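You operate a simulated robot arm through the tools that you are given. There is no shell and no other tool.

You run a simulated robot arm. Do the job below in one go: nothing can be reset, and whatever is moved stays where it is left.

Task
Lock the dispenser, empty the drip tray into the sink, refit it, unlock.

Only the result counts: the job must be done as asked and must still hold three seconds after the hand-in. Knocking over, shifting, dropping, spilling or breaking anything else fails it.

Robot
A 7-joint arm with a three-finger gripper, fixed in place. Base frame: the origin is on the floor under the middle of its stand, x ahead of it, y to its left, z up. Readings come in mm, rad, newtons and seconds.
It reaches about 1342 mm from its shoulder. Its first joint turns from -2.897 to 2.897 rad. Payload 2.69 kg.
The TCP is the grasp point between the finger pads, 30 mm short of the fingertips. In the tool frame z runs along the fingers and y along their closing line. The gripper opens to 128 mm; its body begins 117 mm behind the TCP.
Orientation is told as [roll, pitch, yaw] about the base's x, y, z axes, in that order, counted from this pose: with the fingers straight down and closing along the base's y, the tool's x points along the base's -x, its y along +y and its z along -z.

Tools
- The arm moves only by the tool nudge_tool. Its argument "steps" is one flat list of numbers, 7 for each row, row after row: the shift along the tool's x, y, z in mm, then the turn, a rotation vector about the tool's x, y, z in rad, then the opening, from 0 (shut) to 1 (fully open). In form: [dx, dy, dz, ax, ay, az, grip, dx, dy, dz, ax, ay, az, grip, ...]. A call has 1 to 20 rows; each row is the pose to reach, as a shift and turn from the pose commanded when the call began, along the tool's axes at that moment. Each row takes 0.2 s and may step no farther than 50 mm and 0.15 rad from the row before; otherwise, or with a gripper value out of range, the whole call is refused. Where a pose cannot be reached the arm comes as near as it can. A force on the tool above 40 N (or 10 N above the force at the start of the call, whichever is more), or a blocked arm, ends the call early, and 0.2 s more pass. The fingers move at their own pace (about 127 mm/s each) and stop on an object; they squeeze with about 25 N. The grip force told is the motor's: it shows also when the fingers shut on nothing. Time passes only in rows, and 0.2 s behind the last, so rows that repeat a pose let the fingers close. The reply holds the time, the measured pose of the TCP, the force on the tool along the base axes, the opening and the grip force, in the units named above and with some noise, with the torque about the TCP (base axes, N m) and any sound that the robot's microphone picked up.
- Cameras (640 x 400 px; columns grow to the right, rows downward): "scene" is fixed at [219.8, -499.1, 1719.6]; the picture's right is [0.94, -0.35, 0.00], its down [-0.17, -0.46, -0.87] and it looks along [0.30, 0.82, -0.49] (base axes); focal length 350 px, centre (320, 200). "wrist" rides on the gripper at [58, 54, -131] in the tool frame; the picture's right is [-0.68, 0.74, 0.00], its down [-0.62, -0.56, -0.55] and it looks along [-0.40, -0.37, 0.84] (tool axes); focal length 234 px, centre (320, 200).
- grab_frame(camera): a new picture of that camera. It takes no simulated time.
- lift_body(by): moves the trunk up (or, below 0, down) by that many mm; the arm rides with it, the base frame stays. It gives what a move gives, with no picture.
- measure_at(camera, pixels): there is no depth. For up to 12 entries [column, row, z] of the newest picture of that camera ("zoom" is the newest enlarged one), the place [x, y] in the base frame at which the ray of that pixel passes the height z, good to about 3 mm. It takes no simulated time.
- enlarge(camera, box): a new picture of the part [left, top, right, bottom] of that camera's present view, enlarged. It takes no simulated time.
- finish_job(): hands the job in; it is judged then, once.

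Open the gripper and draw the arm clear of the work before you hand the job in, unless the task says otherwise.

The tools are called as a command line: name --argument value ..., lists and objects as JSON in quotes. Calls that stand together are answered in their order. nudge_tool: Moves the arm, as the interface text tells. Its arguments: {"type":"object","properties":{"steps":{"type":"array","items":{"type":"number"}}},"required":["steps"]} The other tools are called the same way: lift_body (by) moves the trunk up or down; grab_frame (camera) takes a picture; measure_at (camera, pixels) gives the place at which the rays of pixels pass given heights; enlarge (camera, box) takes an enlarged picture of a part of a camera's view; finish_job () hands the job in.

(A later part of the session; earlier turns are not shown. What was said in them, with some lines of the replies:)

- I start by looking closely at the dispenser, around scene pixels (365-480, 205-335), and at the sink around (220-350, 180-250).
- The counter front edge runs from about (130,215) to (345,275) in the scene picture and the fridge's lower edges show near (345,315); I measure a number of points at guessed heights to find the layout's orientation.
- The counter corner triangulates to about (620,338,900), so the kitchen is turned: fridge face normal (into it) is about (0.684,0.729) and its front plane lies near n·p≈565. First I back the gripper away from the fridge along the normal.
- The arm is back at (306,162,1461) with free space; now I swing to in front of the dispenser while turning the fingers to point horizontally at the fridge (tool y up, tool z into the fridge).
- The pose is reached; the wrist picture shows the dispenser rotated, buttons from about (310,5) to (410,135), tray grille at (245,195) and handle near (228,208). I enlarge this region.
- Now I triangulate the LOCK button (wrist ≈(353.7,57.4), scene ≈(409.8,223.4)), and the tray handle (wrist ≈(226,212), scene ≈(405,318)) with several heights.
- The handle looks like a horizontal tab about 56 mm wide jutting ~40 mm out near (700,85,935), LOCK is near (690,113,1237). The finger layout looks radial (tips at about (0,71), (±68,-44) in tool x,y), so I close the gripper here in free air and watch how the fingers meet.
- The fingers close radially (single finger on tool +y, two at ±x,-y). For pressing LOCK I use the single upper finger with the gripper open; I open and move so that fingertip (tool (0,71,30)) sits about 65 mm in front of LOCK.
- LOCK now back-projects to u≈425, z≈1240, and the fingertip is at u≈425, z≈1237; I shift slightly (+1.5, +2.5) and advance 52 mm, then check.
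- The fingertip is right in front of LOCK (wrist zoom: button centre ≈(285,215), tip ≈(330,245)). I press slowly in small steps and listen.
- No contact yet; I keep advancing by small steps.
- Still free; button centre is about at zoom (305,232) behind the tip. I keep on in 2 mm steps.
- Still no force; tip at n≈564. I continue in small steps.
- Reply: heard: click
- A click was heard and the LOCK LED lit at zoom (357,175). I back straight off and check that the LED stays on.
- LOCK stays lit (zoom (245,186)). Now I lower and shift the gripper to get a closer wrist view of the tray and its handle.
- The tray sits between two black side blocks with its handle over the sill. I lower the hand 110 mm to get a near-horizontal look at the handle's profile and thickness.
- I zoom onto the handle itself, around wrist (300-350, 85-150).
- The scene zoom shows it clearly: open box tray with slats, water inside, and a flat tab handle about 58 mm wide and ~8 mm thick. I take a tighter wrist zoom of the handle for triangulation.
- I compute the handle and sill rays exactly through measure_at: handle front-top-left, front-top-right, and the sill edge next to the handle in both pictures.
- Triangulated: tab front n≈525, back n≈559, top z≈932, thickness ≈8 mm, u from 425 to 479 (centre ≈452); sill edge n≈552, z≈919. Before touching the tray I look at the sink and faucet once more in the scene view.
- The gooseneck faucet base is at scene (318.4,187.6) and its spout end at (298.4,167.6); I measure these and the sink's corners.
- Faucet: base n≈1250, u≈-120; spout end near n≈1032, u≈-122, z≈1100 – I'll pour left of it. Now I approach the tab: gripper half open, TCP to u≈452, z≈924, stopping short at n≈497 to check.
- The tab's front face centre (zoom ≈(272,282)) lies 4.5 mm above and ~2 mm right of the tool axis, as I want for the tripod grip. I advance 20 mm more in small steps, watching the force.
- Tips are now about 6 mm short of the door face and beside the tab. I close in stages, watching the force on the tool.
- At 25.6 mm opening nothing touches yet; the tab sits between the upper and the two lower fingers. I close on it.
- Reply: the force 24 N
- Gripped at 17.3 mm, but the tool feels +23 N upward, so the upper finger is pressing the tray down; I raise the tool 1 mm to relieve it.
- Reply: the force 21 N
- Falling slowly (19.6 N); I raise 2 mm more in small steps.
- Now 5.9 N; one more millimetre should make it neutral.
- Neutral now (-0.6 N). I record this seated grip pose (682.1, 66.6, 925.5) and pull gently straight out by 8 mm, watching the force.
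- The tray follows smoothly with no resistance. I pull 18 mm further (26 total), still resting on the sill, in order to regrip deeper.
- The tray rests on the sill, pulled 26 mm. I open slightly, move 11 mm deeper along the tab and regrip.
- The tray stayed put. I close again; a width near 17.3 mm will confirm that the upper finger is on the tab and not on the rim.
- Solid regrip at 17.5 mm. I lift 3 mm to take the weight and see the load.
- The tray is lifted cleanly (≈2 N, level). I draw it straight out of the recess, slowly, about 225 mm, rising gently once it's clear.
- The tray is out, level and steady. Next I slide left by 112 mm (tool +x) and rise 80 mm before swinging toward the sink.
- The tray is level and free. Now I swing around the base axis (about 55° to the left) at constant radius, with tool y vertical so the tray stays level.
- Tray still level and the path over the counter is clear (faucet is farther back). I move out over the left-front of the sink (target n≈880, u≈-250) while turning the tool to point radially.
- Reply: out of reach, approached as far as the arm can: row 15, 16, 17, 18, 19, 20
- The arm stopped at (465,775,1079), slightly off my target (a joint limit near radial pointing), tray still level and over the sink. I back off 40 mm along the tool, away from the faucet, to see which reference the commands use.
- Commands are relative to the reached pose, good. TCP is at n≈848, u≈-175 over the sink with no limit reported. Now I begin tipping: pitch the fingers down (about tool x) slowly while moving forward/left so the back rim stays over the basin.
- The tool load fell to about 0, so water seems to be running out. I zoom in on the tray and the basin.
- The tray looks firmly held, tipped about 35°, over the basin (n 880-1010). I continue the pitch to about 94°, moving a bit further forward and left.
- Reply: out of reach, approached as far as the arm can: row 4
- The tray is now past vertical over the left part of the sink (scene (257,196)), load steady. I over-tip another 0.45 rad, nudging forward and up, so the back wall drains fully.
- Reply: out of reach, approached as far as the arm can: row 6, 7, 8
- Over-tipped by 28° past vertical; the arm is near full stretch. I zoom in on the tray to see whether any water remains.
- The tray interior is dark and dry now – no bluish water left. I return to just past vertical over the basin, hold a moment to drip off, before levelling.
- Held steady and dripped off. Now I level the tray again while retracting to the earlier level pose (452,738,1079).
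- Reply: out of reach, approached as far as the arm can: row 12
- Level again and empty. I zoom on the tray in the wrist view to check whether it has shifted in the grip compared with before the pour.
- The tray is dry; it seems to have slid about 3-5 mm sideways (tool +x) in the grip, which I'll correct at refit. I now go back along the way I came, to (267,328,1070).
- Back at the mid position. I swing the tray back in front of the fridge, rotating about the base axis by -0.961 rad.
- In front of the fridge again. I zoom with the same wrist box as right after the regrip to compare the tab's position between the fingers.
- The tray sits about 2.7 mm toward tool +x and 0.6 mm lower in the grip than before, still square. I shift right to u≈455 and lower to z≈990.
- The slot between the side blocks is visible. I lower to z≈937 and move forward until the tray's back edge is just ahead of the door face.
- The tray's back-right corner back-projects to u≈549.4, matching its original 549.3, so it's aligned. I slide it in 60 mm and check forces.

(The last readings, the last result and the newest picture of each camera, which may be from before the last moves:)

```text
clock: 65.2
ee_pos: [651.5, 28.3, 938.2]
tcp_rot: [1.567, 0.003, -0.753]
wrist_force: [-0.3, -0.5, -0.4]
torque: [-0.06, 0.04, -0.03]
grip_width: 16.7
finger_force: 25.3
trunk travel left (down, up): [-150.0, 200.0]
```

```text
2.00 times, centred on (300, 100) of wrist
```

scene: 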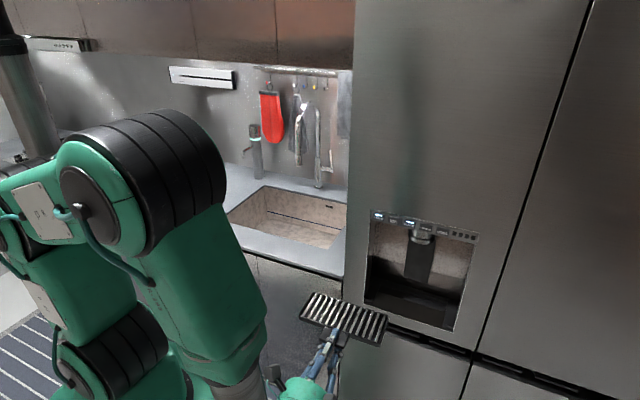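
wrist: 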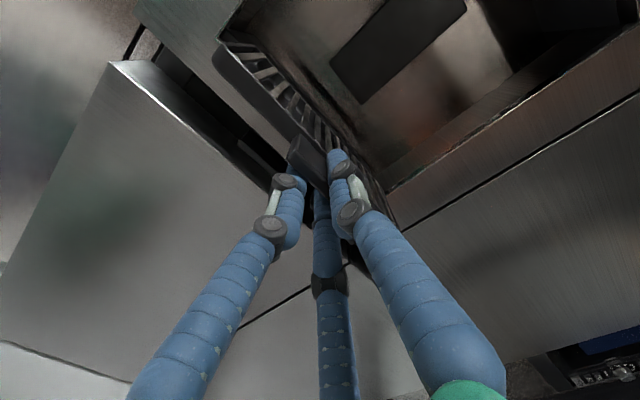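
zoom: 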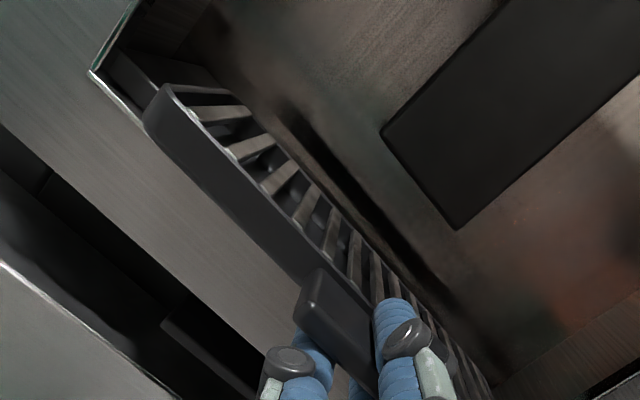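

No contact forces. I go in another 46 mm at this height.

nudge_tool --steps '[0, 0, 4, 0, 0, 0, 0, 0, 0, 12, 0, 0, 0, 0, 0, 0, 20, 0, 0, 0, 0, 0, 0, 28, 0, 0, 0, 0, 0, 0, 36, 0, 0, 0, 0, 0, 0, 42, 0, 0, 0, 0, 0, 0, 46, 0, 0, 0, 0]'

enlarge --camera "scene" --box '[360, 260, 470, 340]'

enlarge --camera "wrist" --box '[180, 0, 420, 200]'

```text
clock: 66.8
ee_pos: [683.3, 62.7, 936.8]
tcp_rot: [1.568, 0.002, -0.753]
wrist_force: [0.1, 0.3, -0.9]
torque: [-0.04, 0.02, 0.0]
grip_width: 16.8
finger_force: 25.3
trunk travel left (down, up): [-150.0, 200.0]
```

```text
5.00 times, centred on (415, 300) of scene
```

zoom: 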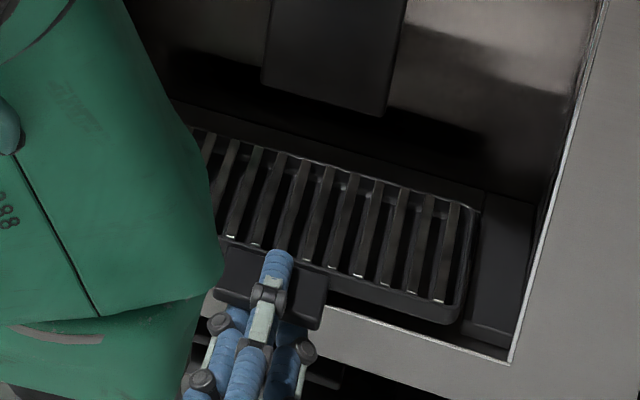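

```text
2.00 times, centred on (300, 100) of wrist
```

zoom: 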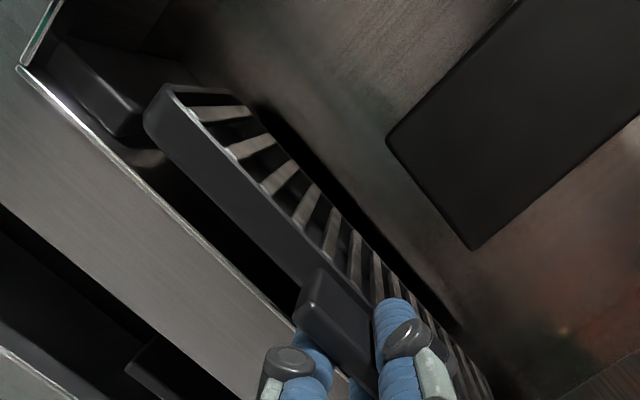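

Tray is nearly in, hovering ~9 mm above the floor. I lower it gently until the force shows it resting.

nudge_tool --steps '[0, -1.5, 0, 0, 0, 0, 0, 0, -3, 0, 0, 0, 0, 0, 0, -4.5, 0, 0, 0, 0, 0, 0, -6, 0, 0, 0, 0, 0, 0, -7, 0, 0, 0, 0, 0]'

enlarge --camera "scene" --box '[360, 260, 470, 340]'

```text
clock: 68.0
ee_pos: [682.7, 64.3, 929.6]
tcp_rot: [1.567, 0.003, -0.754]
wrist_force: [0.2, 0.5, -0.5]
torque: [-0.08, 0.07, -0.01]
grip_width: 16.9
finger_force: 25.0
trunk travel left (down, up): [-150.0, 200.0]
```

```text
5.00 times, centred on (415, 300) of scene
```

zoom: 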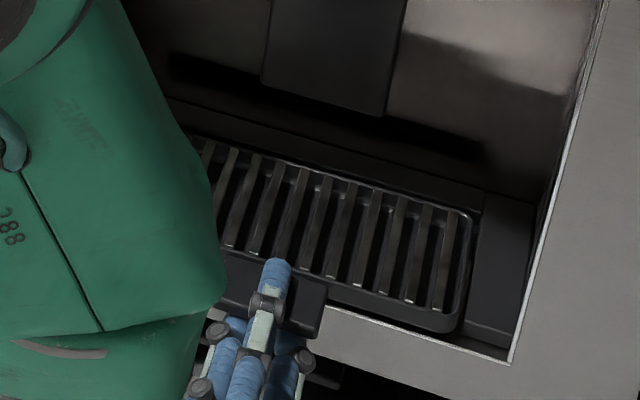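

Not yet loaded; I lower another 1-3 mm watching the force.

nudge_tool --steps '[0, -1, 0, 0, 0, 0, 0, 0, -2, 0, 0, 0, 0, 0]'

```text
clock: 68.6
ee_pos: [684.2, 61.7, 928.5]
tcp_rot: [1.569, 0.004, -0.754]
wrist_force: [0.2, 0.1, -0.6]
torque: [-0.03, 0.06, 0.02]
grip_width: 17.2
finger_force: 25.4
trunk travel left (down, up): [-150.0, 200.0]
```

nudge_tool --steps '[0, -1, 0, 0, 0, 0, 0, 0, -2, 0, 0, 0, 0, 0]'

```text
clock: 69.2
ee_pos: [683.1, 63.1, 926.8]
tcp_rot: [1.566, 0.002, -0.754]
wrist_force: [0.8, 0.3, -1.3]
torque: [-0.04, 0.05, 0.03]
grip_width: 16.9
finger_force: 25.1
trunk travel left (down, up): [-150.0, 200.0]
```

Still carrying (-1.3 N at z≈926.8); I lower one more millimetre at a time until the floor takes the weight.

nudge_tool --steps '[0, -0.7, 0, 0, 0, 0, 0, 0, -1.4, 0, 0, 0, 0, 0]'

```text
clock: 69.8
ee_pos: [683.9, 62.2, 925.7]
tcp_rot: [1.567, 0.003, -0.754]
wrist_force: [0.7, 0.2, 1.8]
torque: [0.13, -0.21, 0.01]
grip_width: 17.1
finger_force: 25.0
trunk travel left (down, up): [-150.0, 200.0]
```

The floor now carries it (+1.8 N). I slide it in 4 mm more while gripped, keeping the lower fingertips short of the door.

nudge_tool --steps '[0, 0.3, 2, 0, 0, 0, 0, 0, 0.3, 4, 0, 0, 0, 0]'

enlarge --camera "wrist" --box '[180, 0, 420, 200]'

enlarge --camera "scene" --box '[360, 260, 470, 340]'

```text
clock: 70.4
ee_pos: [686.2, 65.7, 925.4]
tcp_rot: [1.567, 0.003, -0.756]
wrist_force: [-0.4, -0.6, 1.5]
torque: [0.06, -0.17, -0.02]
grip_width: 17.3
finger_force: 25.0
trunk travel left (down, up): [-150.0, 200.0]
```

```text
2.00 times, centred on (300, 100) of wrist
```

zoom: 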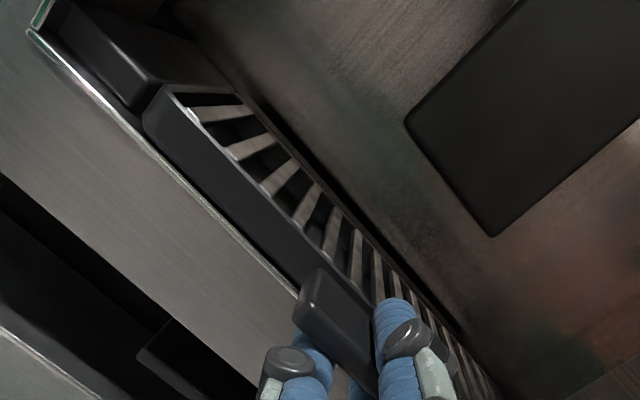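

```text
5.00 times, centred on (415, 300) of scene
```

zoom: 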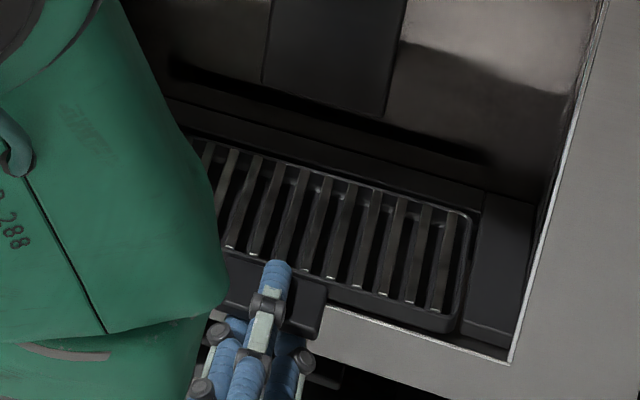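

The tray rests in its slot, a few mm short of home, evenly spaced to the left block. I open the fingers and back straight off the tab.

nudge_tool --steps '[0, 0, 0, 0, 0, 0, 0.2, 0, 0, 0, 0, 0, 0, 0.3, 0, 0, 0, 0, 0, 0, 0.3, 0, 0, -10, 0, 0, 0, 0.3, 0, 0, -25, 0, 0, 0, 0.3, 0, 0, -45, 0, 0, 0, 0.3, 0, 0, -60, 0, 0, 0, 0.3]'

enlarge --camera "scene" --box '[360, 260, 470, 340]'

enlarge --camera "wrist" --box '[220, 20, 460, 220]'

```text
clock: 72.0
ee_pos: [644.0, 22.2, 924.9]
tcp_rot: [1.567, 0.005, -0.754]
wrist_force: [-0.6, 0.1, -0.9]
torque: [0.02, -0.01, 0.02]
grip_width: 38.5
finger_force: 0.0
trunk travel left (down, up): [-150.0, 200.0]
```

```text
5.00 times, centred on (415, 300) of scene
```

zoom: 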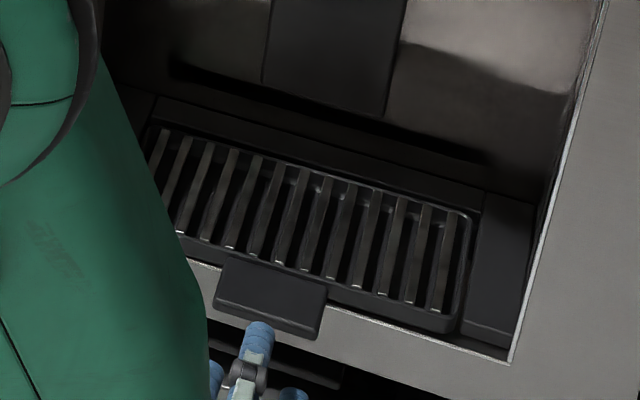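

```text
2.00 times, centred on (340, 120) of wrist
```

zoom: 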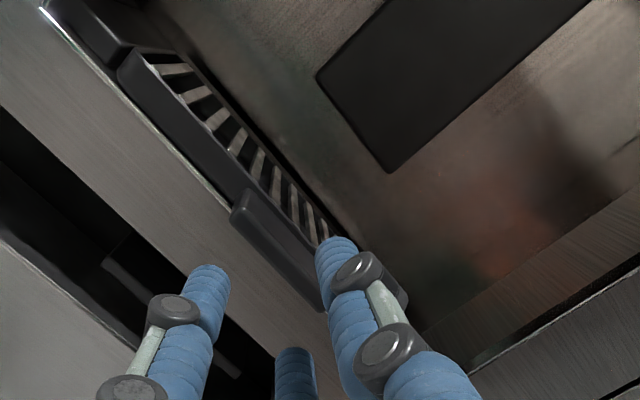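

The tray stayed in place, about 5 mm short of its original spot. I close the fingers, lower 8 mm so the upper fingertip faces the tab's front edge at its centre, and approach it.

nudge_tool --steps '[1, -3, 0, 0, 0, 0, 0.1, 2.5, -6, 0, 0, 0, 0, 0, 3.5, -8, 0, 0, 0, 0, 0, 3.5, -8, 8, 0, 0, 0, 0, 3.5, -8, 16, 0, 0, 0, 0, 3.5, -8, 24, 0, 0, 0, 0]'

enlarge --camera "wrist" --box '[220, 20, 460, 220]'

enlarge --camera "scene" --box '[360, 260, 470, 340]'

```text
clock: 73.4
ee_pos: [659.7, 40.8, 917.8]
tcp_rot: [1.567, 0.004, -0.753]
wrist_force: [0.7, 1.4, -0.3]
torque: [0.03, 0.0, 0.0]
grip_width: 2.1
finger_force: 25.2
trunk travel left (down, up): [-150.0, 200.0]
```

```text
2.00 times, centred on (340, 120) of wrist
```

zoom: 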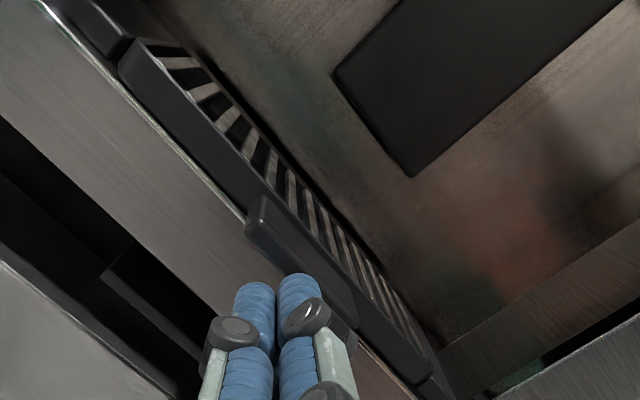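

```text
5.00 times, centred on (415, 300) of scene
```

zoom: 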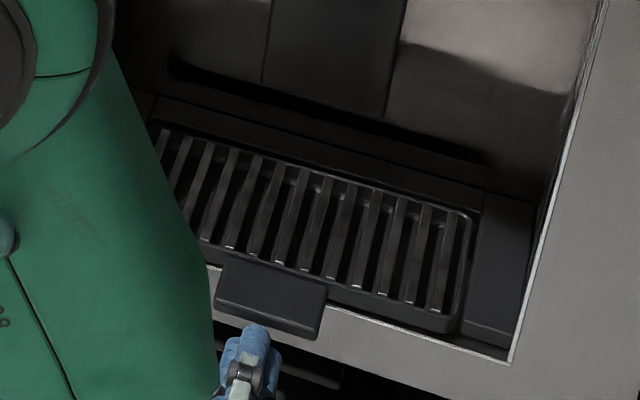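

The fingertip is ~8 mm from the tab's front edge, centred. I push forward in small steps.

nudge_tool --steps '[0, 0, 2, 0, 0, 0, 0, 0, 0, 4, 0, 0, 0, 0, 0, 0, 6, 0, 0, 0, 0, 0, 0, 8, 0, 0, 0, 0]'

enlarge --camera "wrist" --box '[220, 20, 460, 220]'

enlarge --camera "scene" --box '[360, 260, 470, 340]'

```text
clock: 74.4
ee_pos: [664.1, 48.3, 917.9]
tcp_rot: [1.568, 0.004, -0.754]
wrist_force: [-0.7, -1.0, 0.6]
torque: [-0.01, 0.0, -0.01]
grip_width: 2.1
finger_force: 25.0
trunk travel left (down, up): [-150.0, 200.0]
```

```text
2.00 times, centred on (340, 120) of wrist
```

zoom: 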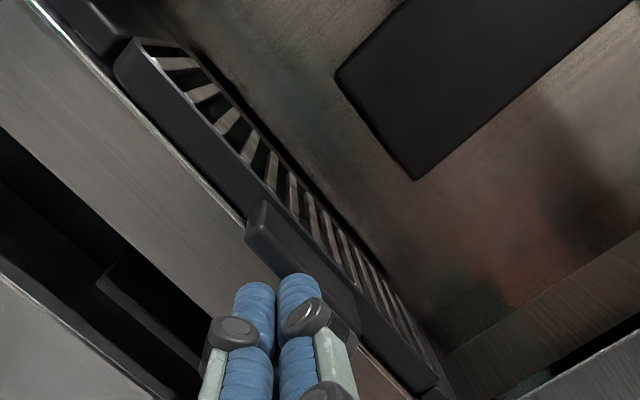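

```text
5.00 times, centred on (415, 300) of scene
```

zoom: 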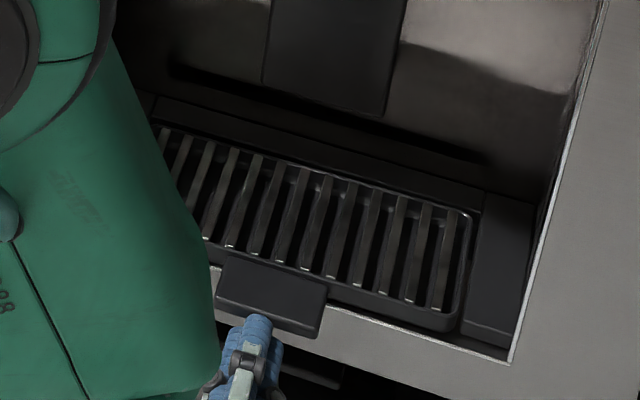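

Near contact (about -1 N). I push on in 1 mm steps.

nudge_tool --steps '[0, 0, 1, 0, 0, 0, 0, 0, 0, 2, 0, 0, 0, 0, 0, 0, 3, 0, 0, 0, 0]'

enlarge --camera "scene" --box '[360, 260, 470, 340]'

```text
clock: 75.2
ee_pos: [665.8, 49.7, 917.9]
tcp_rot: [1.567, 0.003, -0.753]
wrist_force: [0.5, -1.3, -0.3]
torque: [-0.02, -0.02, 0.0]
grip_width: 2.1
finger_force: 23.8
trunk travel left (down, up): [-150.0, 200.0]
```

```text
5.00 times, centred on (415, 300) of scene
```

zoom: 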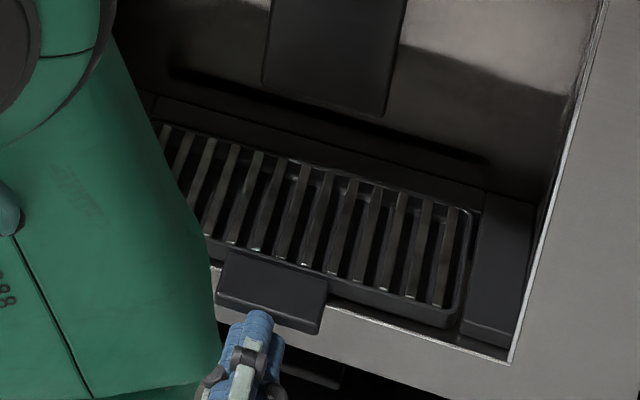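

The tray moves in with the push. I continue in 1 mm steps until it meets its stop.

nudge_tool --steps '[0, 0, 1, 0, 0, 0, 0, 0, 0, 2, 0, 0, 0, 0]'

enlarge --camera "scene" --box '[360, 260, 470, 340]'

enlarge --camera "wrist" --box '[220, 20, 460, 220]'

```text
clock: 75.8
ee_pos: [667.9, 50.2, 916.9]
tcp_rot: [1.566, 0.004, -0.755]
wrist_force: [-0.8, 0.3, 0.2]
torque: [-0.03, -0.02, -0.03]
grip_width: 2.4
finger_force: 24.7
trunk travel left (down, up): [-150.0, 200.0]
```

```text
5.00 times, centred on (415, 300) of scene
```

zoom: 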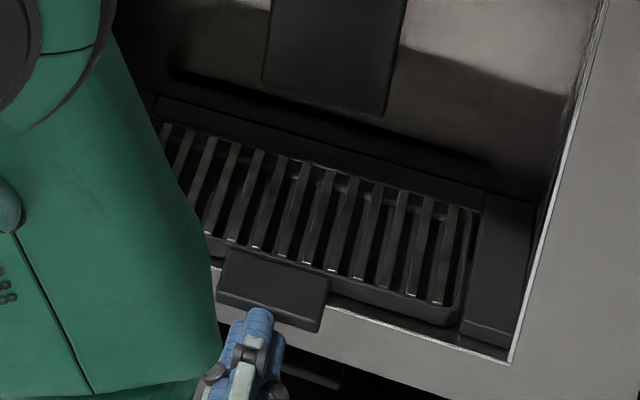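

```text
2.00 times, centred on (340, 120) of wrist
```

zoom: 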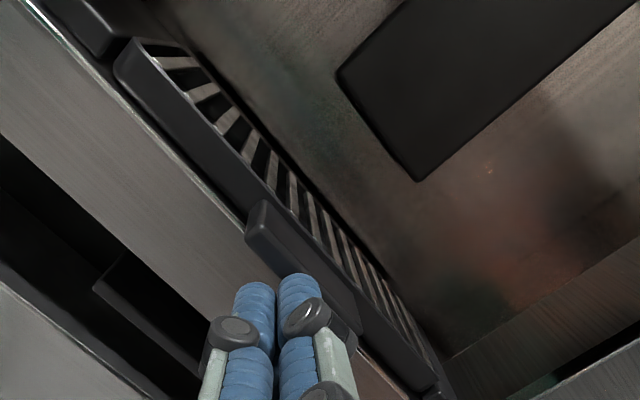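

Still moving freely (no force). I keep pushing 1 mm at a time toward the stop.

nudge_tool --steps '[0, 0, 1, 0, 0, 0, 0, 0, 0, 2, 0, 0, 0, 0]'

enlarge --camera "scene" --box '[360, 270, 470, 340]'

```text
clock: 76.4
ee_pos: [668.8, 52.6, 917.8]
tcp_rot: [1.567, 0.002, -0.754]
wrist_force: [0.7, 0.7, 0.4]
torque: [-0.02, -0.01, 0.01]
grip_width: 2.3
finger_force: 25.0
trunk travel left (down, up): [-150.0, 200.0]
```

```text
5.71 times, centred on (415, 305) of scene
```

zoom: 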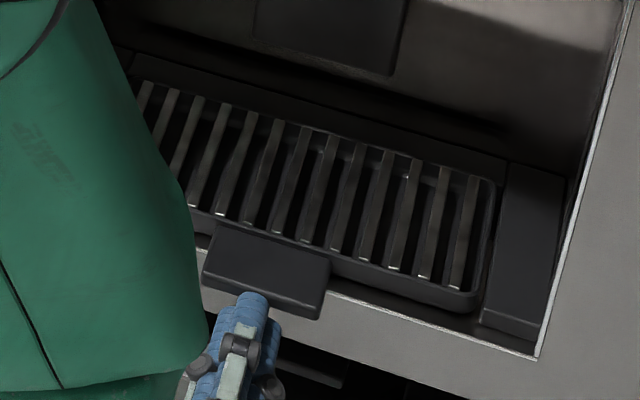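

Now practically at the original place. I compare with the same tight zoom I took of the seated tab at the start.

enlarge --camera "scene" --box '[385, 300, 425, 330]'

```text
13.33 times, centred on (405, 315) of scene
```

zoom: 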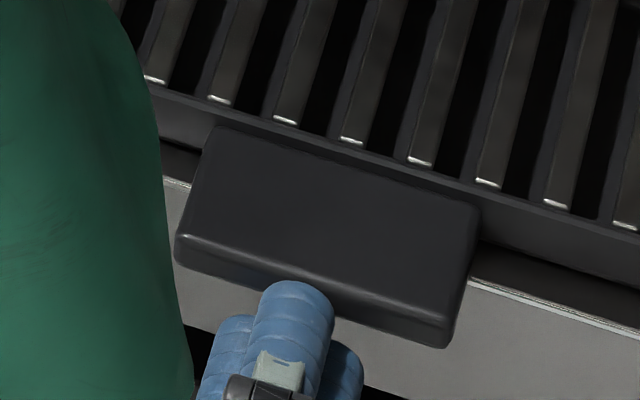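

The tray is within about 2 mm of its original seat and lies flat. I back off straight, then open the gripper and rise to LOCK height.

nudge_tool --steps '[0, 0, -10, 0, 0, 0, 0, 0, 0, -35, 0, 0, 0, 0, 0, 0, -70, 0, 0, 0, 0, 0, 0, -105, 0, 0, 0, 0, 3, 30, -115, 0, 0, 0, 1, 8, 70, -115, 0, 0, 0, 1, 14, 112, -115, 0, 0, 0, 1, 20, 154, -115, 0, 0, 0, 1, 26, 196, -115, 0, 0, 0, 1, 29, 235, -115, 0, 0, 0, 1, 29, 250, -115, 0, 0, 0, 1]'

grab_frame --camera "scene"

grab_frame --camera "wrist"

enlarge --camera "scene" --box '[340, 195, 500, 345]'

```text
clock: 78.8
ee_pos: [569.3, -10.7, 1168.4]
tcp_rot: [1.569, 0.004, -0.755]
wrist_force: [-0.6, 0.4, 0.4]
torque: [0.0, 0.04, -0.06]
grip_width: 128.2
finger_force: 0.1
trunk travel left (down, up): [-150.0, 200.0]
```

```text
taken
```

scene: 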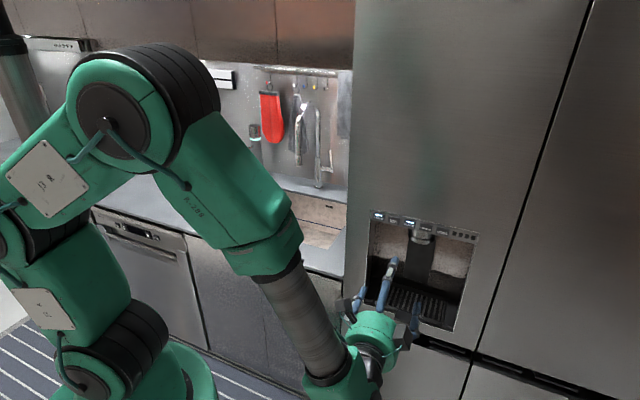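

```text
taken
```

wrist: 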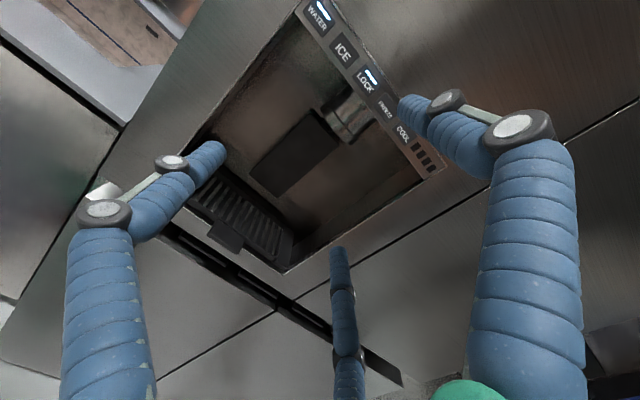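

```text
2.67 times, centred on (420, 270) of scene
```

zoom: 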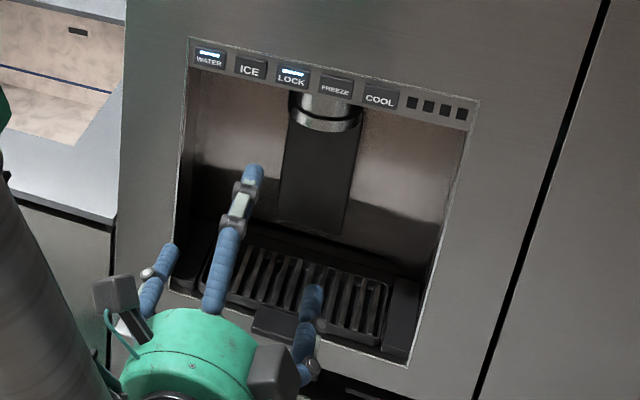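

Tray refitted, LOCK still lit. I approach LOCK again with the upper fingertip: u≈425, advancing 135 mm, then check.

nudge_tool --steps '[-0.5, -0.3, 20, 0, 0, 0, 1, -1, -0.5, 50, 0, 0, 0, 1, -2, -0.8, 80, 0, 0, 0, 1, -2, -0.8, 110, 0, 0, 0, 1, -2, -0.8, 128, 0, 0, 0, 1, -2, -0.8, 137, 0, 0, 0, 1]'

enlarge --camera "wrist" --box '[320, 50, 480, 150]'

```text
clock: 80.2
ee_pos: [666.5, 86.5, 1166.1]
tcp_rot: [1.567, 0.003, -0.755]
wrist_force: [-0.2, 0.9, 0.4]
torque: [-0.04, -0.01, -0.01]
grip_width: 127.8
finger_force: 0.0
trunk travel left (down, up): [-150.0, 200.0]
```

```text
4.00 times, centred on (400, 100) of wrist
```

zoom: 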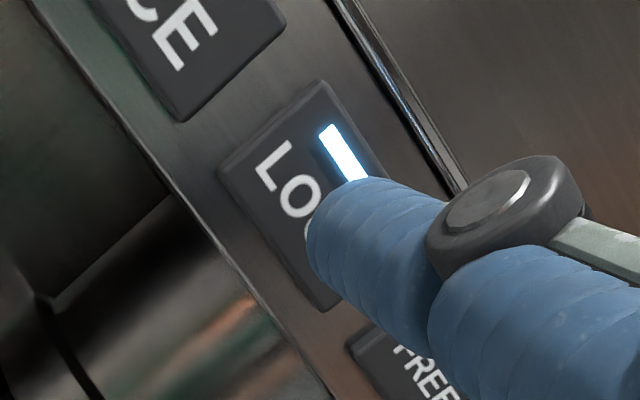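

The tip sits ~3 mm right and ~3 mm low compared with my first press (button spans zoom (318,82)-(325,308)). I correct by (+3,+3) and press in small steps.

nudge_tool --steps '[3, 3, 0, 0, 0, 0, 1, 3, 3, 4, 0, 0, 0, 1, 3, 3, 8, 0, 0, 0, 1, 3, 3, 11, 0, 0, 0, 1]'

enlarge --camera "wrist" --box '[320, 50, 480, 150]'

```text
clock: 81.2
ee_pos: [670.5, 96.2, 1169.8]
tcp_rot: [1.565, 0.004, -0.754]
wrist_force: [-0.2, 0.3, -0.7]
torque: [-0.01, -0.03, 0.0]
grip_width: 127.9
finger_force: 0.1
trunk travel left (down, up): [-150.0, 200.0]
```

```text
4.00 times, centred on (400, 100) of wrist
```

zoom: 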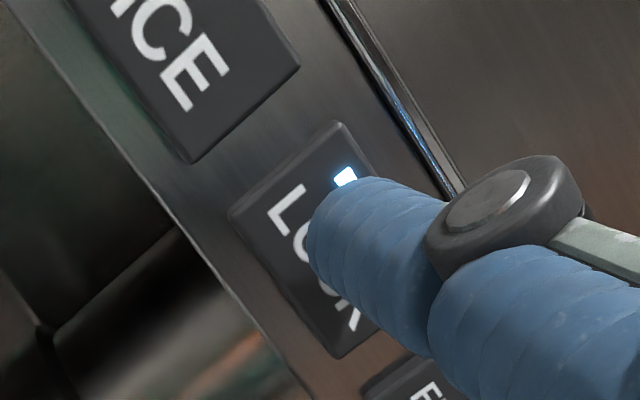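

Aim matches the first press now. I press on in small steps until the click.

nudge_tool --steps '[0, 0, 2, 0, 0, 0, 1, 0, 0, 4, 0, 0, 0, 1, 0, 0, 6, 0, 0, 0, 1, 0, 0, 7, 0, 0, 0, 1]'

enlarge --camera "wrist" --box '[320, 50, 480, 150]'

```text
clock: 82.2
ee_pos: [675.2, 101.4, 1170.4]
tcp_rot: [1.566, 0.003, -0.753]
wrist_force: [-1.4, -3.3, 0.0]
torque: [0.26, -0.15, -0.01]
grip_width: 128.0
finger_force: 0.0
trunk travel left (down, up): [-150.0, 200.0]
heard: click
```

```text
4.00 times, centred on (400, 100) of wrist
```

zoom: 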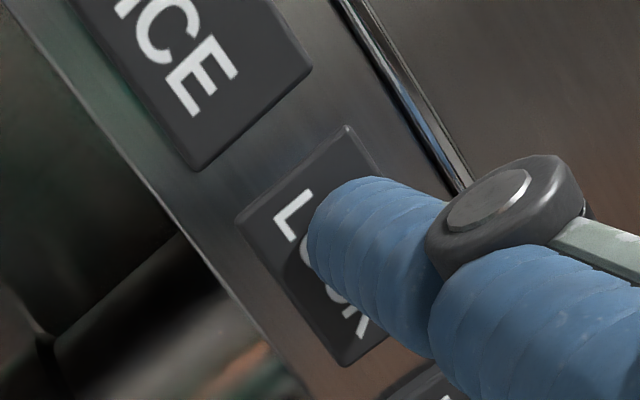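

A click, and the LOCK LED is off. I back straight off well clear of the fridge with the gripper open, and check lights and tray.

nudge_tool --steps '[0, 0, -10, 0, 0, 0, 1, 0, 0, -40, 0, 0, 0, 1, 0, 0, -80, 0, 0, 0, 1, 0, 0, -120, 0, 0, 0, 1, 0, 0, -160, 0, 0, 0, 1, 0, 0, -200, 0, 0, 0, 1, 0, 0, -230, 0, 0, 0, 1]'

grab_frame --camera "scene"

enlarge --camera "scene" --box '[340, 195, 500, 345]'

enlarge --camera "scene" --box '[385, 300, 425, 330]'

enlarge --camera "wrist" --box '[180, 0, 440, 260]'

```text
clock: 83.8
ee_pos: [517.8, -66.5, 1171.9]
tcp_rot: [1.568, 0.002, -0.755]
wrist_force: [0.4, -0.1, 0.5]
torque: [0.01, -0.01, -0.01]
grip_width: 128.2
finger_force: 0.1
trunk travel left (down, up): [-150.0, 200.0]
```

```text
taken
```

scene: 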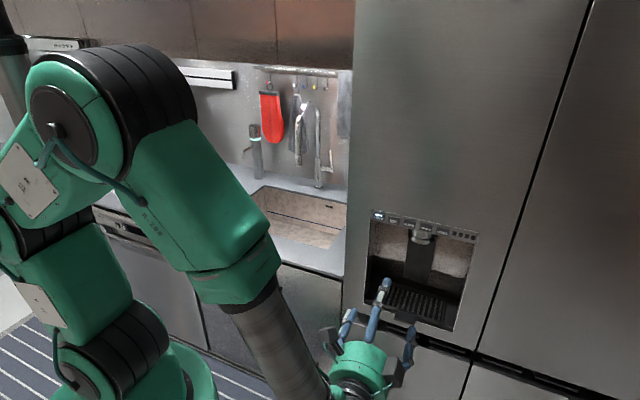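

```text
2.67 times, centred on (420, 270) of scene
```

zoom: 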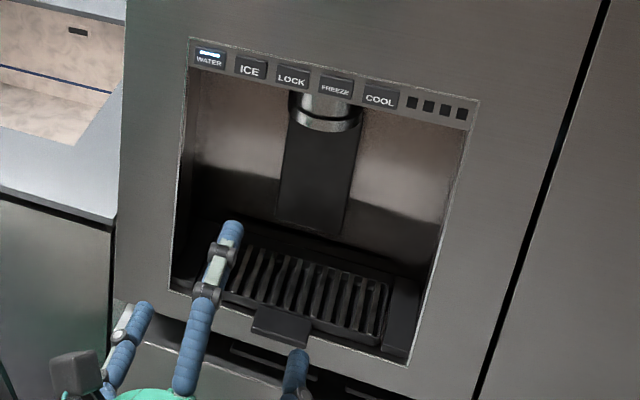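

```text
13.33 times, centred on (405, 315) of scene
```

zoom: 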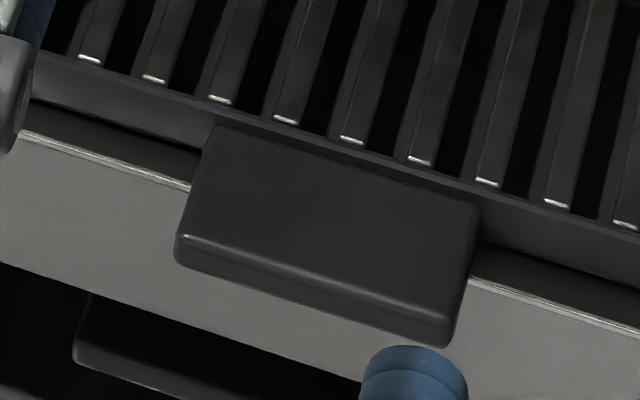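

```text
1.54 times, centred on (310, 130) of wrist
```

zoom: 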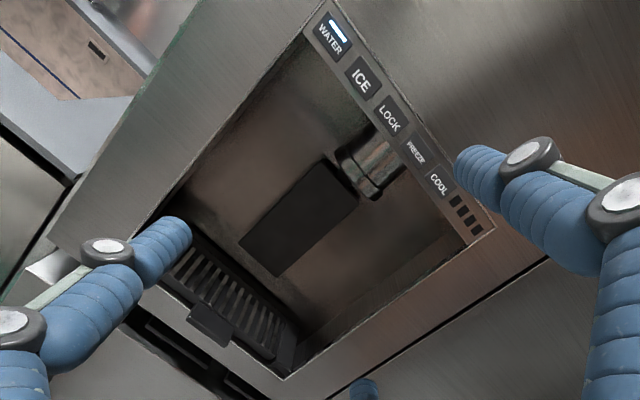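

WATER is lit as at the start, LOCK is off, the tray is back within ~2 mm of its original seat and empty, and the open gripper is over 200 mm clear of the fridge. I hand the job in.

finish_job

```text
The job is handed in.
```

The job is handed in: I locked the dispenser, emptied the drip tray into the sink, refitted it and unlocked the dispenser.

- **Lock and unlock:** both presses of LOCK gave a click. The LOCK light came on with the first and went off with the second, and WATER is lit as at the start.
- **Emptying:** I tipped the tray over the left part of the sink until it was past upright. The wrist camera then showed no water in it.
- **Refit:** the tray lies flat in its slot, about 2 mm deeper than where it started. I felt no stop when pushing it home, so I set the depth by comparing it with the first pictures.
- **Spills:** I saw none. The arm hid part of the counter in the last pictures, so I did not check all of it. At the furthest tilt, one corner of the tray was only about 10–15 mm inside the sink's front edge, but the load on the tool suggested the water had already run out.

The gripper is open and more than 200 mm clear of the fridge.
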